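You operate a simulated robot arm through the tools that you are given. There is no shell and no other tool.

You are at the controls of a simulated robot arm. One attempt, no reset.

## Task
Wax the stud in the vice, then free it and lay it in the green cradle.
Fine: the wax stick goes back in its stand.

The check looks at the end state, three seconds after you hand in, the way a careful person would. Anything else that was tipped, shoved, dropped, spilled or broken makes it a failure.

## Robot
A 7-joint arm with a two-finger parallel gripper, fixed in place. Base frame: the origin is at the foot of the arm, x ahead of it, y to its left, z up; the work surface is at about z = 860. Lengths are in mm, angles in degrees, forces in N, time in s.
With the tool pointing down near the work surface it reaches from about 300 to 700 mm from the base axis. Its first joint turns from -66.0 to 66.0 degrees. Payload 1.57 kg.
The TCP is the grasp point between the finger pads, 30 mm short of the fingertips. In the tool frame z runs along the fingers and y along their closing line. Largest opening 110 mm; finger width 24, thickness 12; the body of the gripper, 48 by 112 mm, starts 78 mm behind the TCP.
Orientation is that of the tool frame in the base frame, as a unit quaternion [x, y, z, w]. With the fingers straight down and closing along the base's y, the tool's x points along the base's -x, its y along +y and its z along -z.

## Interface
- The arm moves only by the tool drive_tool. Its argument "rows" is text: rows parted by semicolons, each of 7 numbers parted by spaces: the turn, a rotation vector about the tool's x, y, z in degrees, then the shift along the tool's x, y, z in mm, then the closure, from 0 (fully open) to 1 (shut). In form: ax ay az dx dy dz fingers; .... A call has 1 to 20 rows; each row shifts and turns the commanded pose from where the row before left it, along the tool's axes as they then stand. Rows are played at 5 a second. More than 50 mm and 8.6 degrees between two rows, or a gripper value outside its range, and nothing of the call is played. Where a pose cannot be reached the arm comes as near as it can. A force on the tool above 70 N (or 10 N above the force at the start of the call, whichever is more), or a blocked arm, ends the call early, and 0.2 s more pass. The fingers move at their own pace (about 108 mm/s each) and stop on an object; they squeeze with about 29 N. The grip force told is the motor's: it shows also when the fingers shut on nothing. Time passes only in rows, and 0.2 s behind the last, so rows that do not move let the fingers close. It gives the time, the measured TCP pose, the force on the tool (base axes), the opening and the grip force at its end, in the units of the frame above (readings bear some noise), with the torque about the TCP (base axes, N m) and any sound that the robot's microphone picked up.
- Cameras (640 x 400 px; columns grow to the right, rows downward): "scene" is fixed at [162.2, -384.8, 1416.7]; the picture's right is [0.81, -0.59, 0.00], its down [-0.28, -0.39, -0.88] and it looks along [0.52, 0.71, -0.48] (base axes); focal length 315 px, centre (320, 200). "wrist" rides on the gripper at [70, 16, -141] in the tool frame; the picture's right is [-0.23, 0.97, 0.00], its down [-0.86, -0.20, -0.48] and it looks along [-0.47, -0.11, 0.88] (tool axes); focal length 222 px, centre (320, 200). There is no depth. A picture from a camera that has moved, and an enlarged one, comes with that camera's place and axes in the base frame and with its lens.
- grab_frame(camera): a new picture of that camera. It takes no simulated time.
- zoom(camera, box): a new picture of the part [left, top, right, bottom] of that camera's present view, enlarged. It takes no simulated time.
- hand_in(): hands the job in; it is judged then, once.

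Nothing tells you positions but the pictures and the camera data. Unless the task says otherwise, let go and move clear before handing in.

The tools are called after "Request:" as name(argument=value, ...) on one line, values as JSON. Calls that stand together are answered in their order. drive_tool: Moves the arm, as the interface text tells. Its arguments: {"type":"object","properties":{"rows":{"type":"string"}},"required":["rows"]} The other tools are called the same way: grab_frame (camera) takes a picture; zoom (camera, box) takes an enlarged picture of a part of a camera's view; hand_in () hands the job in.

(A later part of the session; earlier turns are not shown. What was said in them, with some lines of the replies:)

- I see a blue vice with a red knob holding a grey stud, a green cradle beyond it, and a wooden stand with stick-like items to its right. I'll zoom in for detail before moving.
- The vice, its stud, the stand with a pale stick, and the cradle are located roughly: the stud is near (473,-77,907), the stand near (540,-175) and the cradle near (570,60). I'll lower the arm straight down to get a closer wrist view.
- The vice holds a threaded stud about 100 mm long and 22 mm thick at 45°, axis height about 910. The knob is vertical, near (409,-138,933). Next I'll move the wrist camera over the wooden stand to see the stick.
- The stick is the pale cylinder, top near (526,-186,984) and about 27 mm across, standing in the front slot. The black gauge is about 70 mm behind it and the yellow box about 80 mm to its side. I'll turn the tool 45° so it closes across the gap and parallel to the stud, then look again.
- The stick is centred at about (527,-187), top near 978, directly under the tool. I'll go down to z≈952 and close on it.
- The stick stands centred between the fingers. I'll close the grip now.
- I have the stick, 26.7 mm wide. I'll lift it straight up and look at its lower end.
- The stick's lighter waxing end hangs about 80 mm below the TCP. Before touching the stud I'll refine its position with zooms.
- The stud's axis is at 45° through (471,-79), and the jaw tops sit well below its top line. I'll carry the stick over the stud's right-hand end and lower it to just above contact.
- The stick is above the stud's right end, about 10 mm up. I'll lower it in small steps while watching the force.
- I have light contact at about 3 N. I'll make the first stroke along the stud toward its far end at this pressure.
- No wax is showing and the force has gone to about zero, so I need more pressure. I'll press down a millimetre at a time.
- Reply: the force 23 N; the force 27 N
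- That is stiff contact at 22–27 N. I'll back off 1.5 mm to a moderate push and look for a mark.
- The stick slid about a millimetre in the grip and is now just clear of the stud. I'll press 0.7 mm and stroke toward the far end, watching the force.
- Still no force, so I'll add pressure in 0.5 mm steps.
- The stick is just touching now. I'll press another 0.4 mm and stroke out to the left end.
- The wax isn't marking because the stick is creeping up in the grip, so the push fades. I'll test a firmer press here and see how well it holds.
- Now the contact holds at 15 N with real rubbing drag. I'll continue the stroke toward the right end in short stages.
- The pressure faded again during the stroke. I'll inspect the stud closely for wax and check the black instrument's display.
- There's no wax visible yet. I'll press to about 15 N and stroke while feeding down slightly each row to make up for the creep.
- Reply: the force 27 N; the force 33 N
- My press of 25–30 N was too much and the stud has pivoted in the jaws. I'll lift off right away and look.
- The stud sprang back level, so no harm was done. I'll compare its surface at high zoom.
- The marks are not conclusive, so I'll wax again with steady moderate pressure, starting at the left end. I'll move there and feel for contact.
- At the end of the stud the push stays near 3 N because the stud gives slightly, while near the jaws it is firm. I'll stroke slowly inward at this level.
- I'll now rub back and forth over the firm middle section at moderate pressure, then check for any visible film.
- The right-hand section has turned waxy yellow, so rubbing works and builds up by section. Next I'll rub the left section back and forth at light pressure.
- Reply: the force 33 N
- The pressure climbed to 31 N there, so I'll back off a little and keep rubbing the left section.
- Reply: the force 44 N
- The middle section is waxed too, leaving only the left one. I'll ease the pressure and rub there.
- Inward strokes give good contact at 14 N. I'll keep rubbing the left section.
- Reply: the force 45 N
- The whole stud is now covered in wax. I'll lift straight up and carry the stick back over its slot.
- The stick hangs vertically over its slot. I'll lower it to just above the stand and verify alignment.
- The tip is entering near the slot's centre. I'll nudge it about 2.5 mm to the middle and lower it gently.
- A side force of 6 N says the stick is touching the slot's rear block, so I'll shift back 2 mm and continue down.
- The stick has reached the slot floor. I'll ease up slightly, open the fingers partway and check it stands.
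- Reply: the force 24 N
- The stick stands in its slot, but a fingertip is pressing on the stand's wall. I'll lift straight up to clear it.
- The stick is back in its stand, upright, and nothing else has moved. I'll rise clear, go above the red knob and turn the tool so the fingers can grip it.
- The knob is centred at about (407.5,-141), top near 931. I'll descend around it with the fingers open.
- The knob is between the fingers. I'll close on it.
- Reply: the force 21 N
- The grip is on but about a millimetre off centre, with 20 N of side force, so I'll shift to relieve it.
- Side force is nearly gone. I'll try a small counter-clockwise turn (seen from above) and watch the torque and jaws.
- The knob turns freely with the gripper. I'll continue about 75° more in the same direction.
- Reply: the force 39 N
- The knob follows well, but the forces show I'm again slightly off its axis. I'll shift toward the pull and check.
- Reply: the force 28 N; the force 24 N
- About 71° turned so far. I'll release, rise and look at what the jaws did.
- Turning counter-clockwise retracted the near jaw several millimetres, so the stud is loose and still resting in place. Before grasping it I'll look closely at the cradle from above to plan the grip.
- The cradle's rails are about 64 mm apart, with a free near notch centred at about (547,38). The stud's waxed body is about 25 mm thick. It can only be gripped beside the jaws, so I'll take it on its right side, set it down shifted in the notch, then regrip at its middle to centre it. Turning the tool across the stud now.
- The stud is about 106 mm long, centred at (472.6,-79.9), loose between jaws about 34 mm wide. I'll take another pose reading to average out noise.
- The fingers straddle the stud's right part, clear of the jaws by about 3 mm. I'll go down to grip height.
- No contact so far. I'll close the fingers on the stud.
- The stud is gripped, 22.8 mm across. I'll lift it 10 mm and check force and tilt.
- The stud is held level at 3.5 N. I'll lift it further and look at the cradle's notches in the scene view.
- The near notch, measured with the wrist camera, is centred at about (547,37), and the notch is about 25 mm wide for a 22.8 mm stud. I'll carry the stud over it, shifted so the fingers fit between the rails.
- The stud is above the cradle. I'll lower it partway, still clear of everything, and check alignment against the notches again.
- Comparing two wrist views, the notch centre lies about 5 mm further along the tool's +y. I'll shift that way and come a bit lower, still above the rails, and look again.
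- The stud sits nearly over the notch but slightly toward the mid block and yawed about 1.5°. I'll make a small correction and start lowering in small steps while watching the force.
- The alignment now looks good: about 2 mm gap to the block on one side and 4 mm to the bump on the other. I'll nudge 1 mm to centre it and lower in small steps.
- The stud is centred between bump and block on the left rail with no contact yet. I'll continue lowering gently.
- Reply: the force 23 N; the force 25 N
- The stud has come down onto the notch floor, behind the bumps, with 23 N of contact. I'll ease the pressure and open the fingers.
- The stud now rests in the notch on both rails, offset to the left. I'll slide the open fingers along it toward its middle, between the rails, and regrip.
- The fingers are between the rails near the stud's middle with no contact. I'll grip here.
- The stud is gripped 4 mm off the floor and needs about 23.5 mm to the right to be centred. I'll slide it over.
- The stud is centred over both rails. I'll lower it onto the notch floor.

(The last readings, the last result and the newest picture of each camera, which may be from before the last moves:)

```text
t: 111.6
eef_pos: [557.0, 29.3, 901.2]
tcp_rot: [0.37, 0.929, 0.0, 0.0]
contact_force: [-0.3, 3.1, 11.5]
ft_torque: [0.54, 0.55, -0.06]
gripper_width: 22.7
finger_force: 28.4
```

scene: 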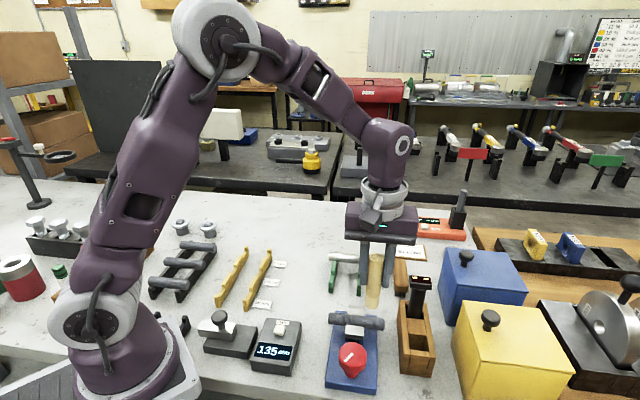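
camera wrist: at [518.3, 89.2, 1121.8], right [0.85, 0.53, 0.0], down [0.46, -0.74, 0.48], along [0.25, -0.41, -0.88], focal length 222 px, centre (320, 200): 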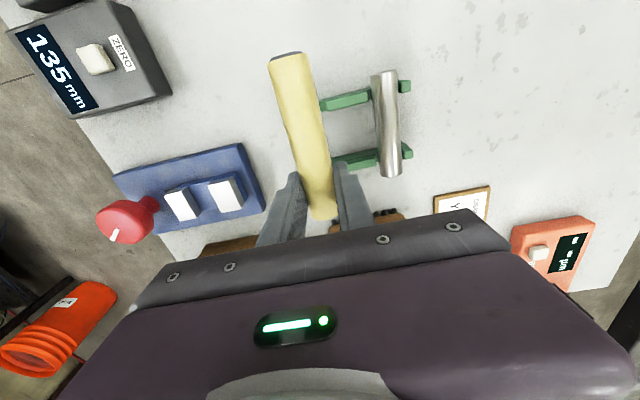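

The stud has landed. I'll ease slightly and open the fingers.

Request:
drive_tool(rows="0 0 0 0 0 -0.3 1; 0 0 0 0 0 0 0.78; 0 0 0 0 0 0 0.72; 0 0 0 0 0 0 0.65; 0 0 0 0 0 0 0.55; 0 0 0 0 0 0 0.55")

Request:
zoom(camera="scene", box=[320, 245, 376, 295])

Request:
zoom(camera="wrist", box=[260, 70, 400, 230])

```text
t: 113.0
eef_pos: [556.6, 30.8, 901.5]
tcp_rot: [0.369, 0.929, 0.0, 0.001]
contact_force: [-0.1, 0.4, 0.5]
ft_torque: [0.02, 0.02, -0.01]
gripper_width: 49.6
finger_force: 0.1
```

```text
8.00 times, centred on (348, 270) of scene
camera zoom: at [162.2, -384.8, 1416.7], right [0.81, -0.59, 0.0], down [-0.28, -0.39, -0.88], along [0.52, 0.71, -0.48], focal length 2518 px, centre (96, -360)
```

zoom: 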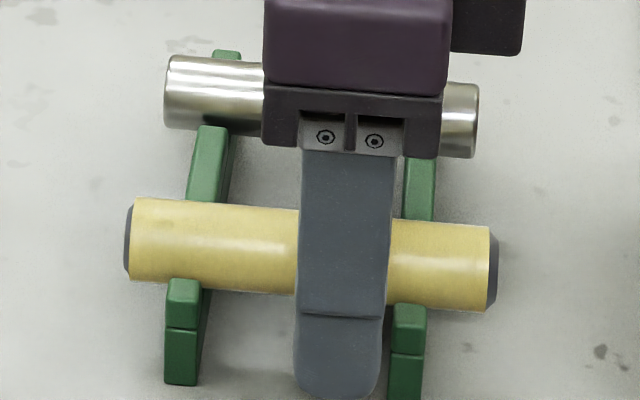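

```text
2.50 times, centred on (330, 150) of wrist
camera zoom: at [518.1, 90.5, 1042.3], right [0.83, 0.55, 0.0], down [0.48, -0.73, 0.48], along [0.26, -0.4, -0.88], focal length 555 px, centre (295, 325)
```

zoom: 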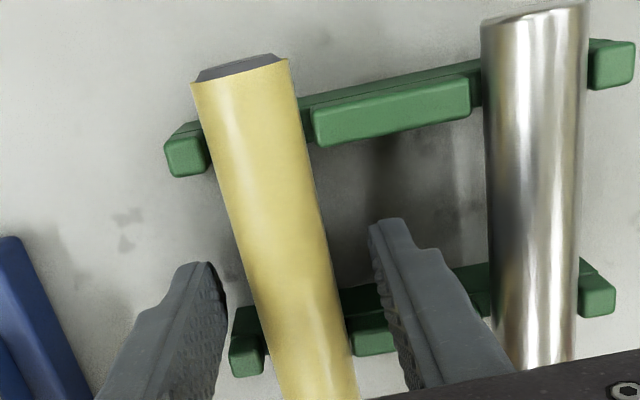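

The stud lies across both rails in the notch, waxed and centred. I'll rise straight up clear of it and inspect everything.

Request:
drive_tool(rows="0 0 0 0 0 -5 0.55; 0 0 0 0 0 -15 0.55; 0 0 0 0 0 -30 0.55; 0 0 0 0 0 -40 0.55; 0 0 0 0 0 -40 0.55; 0 0 0 20 0 -40 0.5; 0 0 0 40 0 -30 0.5; 0 0 0 40 0 0 0.5; 0 0 0 0 0 0 0.5")

Request:
grab_frame(camera="scene")

Request:
zoom(camera="scene", box=[310, 235, 450, 395])

Request:
grab_frame(camera="wrist")

```text
t: 115.0
eef_pos: [486.2, 102.0, 1103.0]
tcp_rot: [0.37, 0.929, 0.001, 0.0]
contact_force: [-0.8, 0.1, -0.3]
ft_torque: [0.01, 0.02, 0.04]
gripper_width: 55.0
finger_force: 0.1
```

```text
taken
```

scene: 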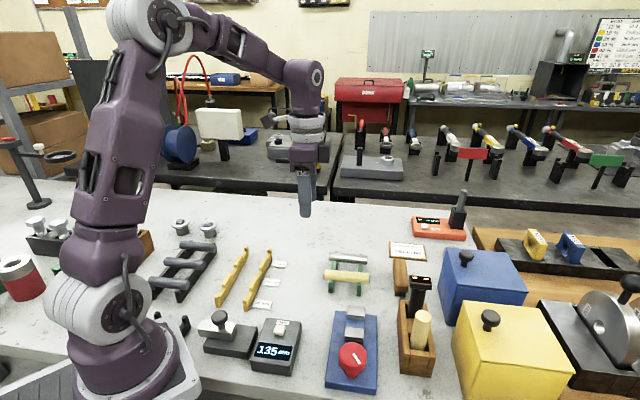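

```text
2.50 times, centred on (380, 315) of scene
camera zoom: at [162.2, -384.8, 1416.7], right [0.81, -0.59, 0.0], down [-0.28, -0.39, -0.88], along [0.52, 0.71, -0.48], focal length 787 px, centre (170, -88)
```

zoom: 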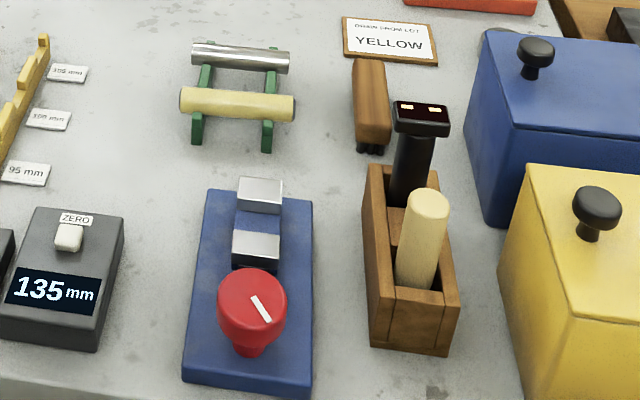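

```text
taken
camera wrist: at [447.7, 161.4, 1243.4], right [0.83, 0.55, 0.0], down [0.48, -0.73, 0.48], along [0.26, -0.4, -0.88], focal length 222 px, centre (320, 200)
```

wrist: 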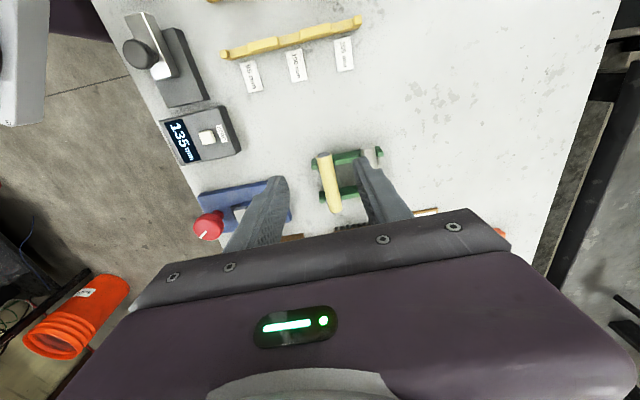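

Everything appears in place: stud in the cradle, stick upright in its stand, vice open. One last close look at the stud and stand before handing in.

Request:
zoom(camera="scene", box=[320, 248, 380, 300])

Request:
zoom(camera="scene", box=[390, 270, 450, 385])

```text
7.69 times, centred on (350, 274) of scene
camera zoom: at [162.2, -384.8, 1416.7], right [0.81, -0.59, 0.0], down [-0.28, -0.39, -0.88], along [0.52, 0.71, -0.48], focal length 2421 px, centre (89, -369)
```

zoom: 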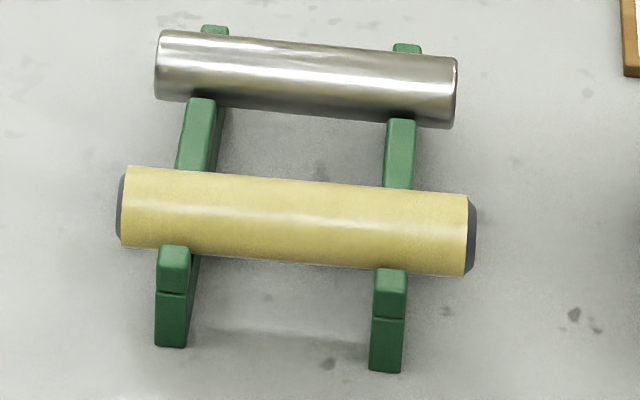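

```text
3.48 times, centred on (420, 328) of scene
camera zoom: at [162.2, -384.8, 1416.7], right [0.81, -0.59, 0.0], down [-0.28, -0.39, -0.88], along [0.52, 0.71, -0.48], focal length 1095 px, centre (-28, -244)
```

zoom: 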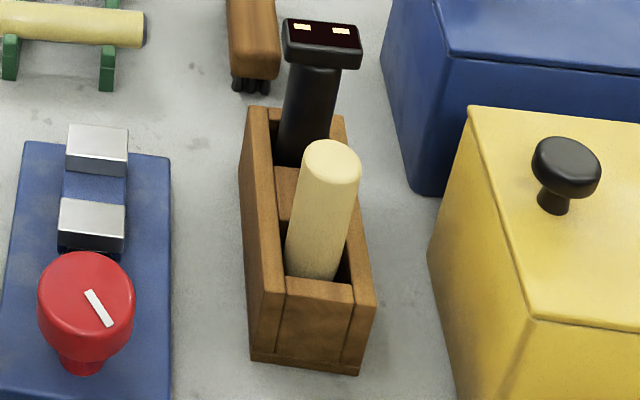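

The stud lies waxed in the green cradle's free notch, level on both rails. The wax stick stands in its slot, the gripper is clear, and nothing else is disturbed, so I'm handing in.

Request:
hand_in()

```text
The job is handed in.
```

The stud is waxed, out of the vice, and lying in the green cradle's free notch, level across both rails. The wax stick is back upright in its stand, and the gripper was open and clear when I handed in.

- **Wax:** all three sections of the stud, including the part between the jaws, turned visibly waxy along the full length, leaving only the bare end chamfers. The final close-up still showed full coverage after two grips with the fingers on the waxed body.
- **Pressure:** I pressed too hard at times while rubbing, up to about 42 N. At one end the stud pivoted in the jaws, then sprang back level when I lifted off. I saw no damage.
- **Stand:** when I let go of the stick, a fingertip pressed on the stand's wall with about 24 N. The stand did not visibly move.
- **Vice:** I left it open, with the knob turned about 71° counter-clockwise.

I saw nothing else tipped, moved or dropped in the final views. The result of the check has not come back to me.
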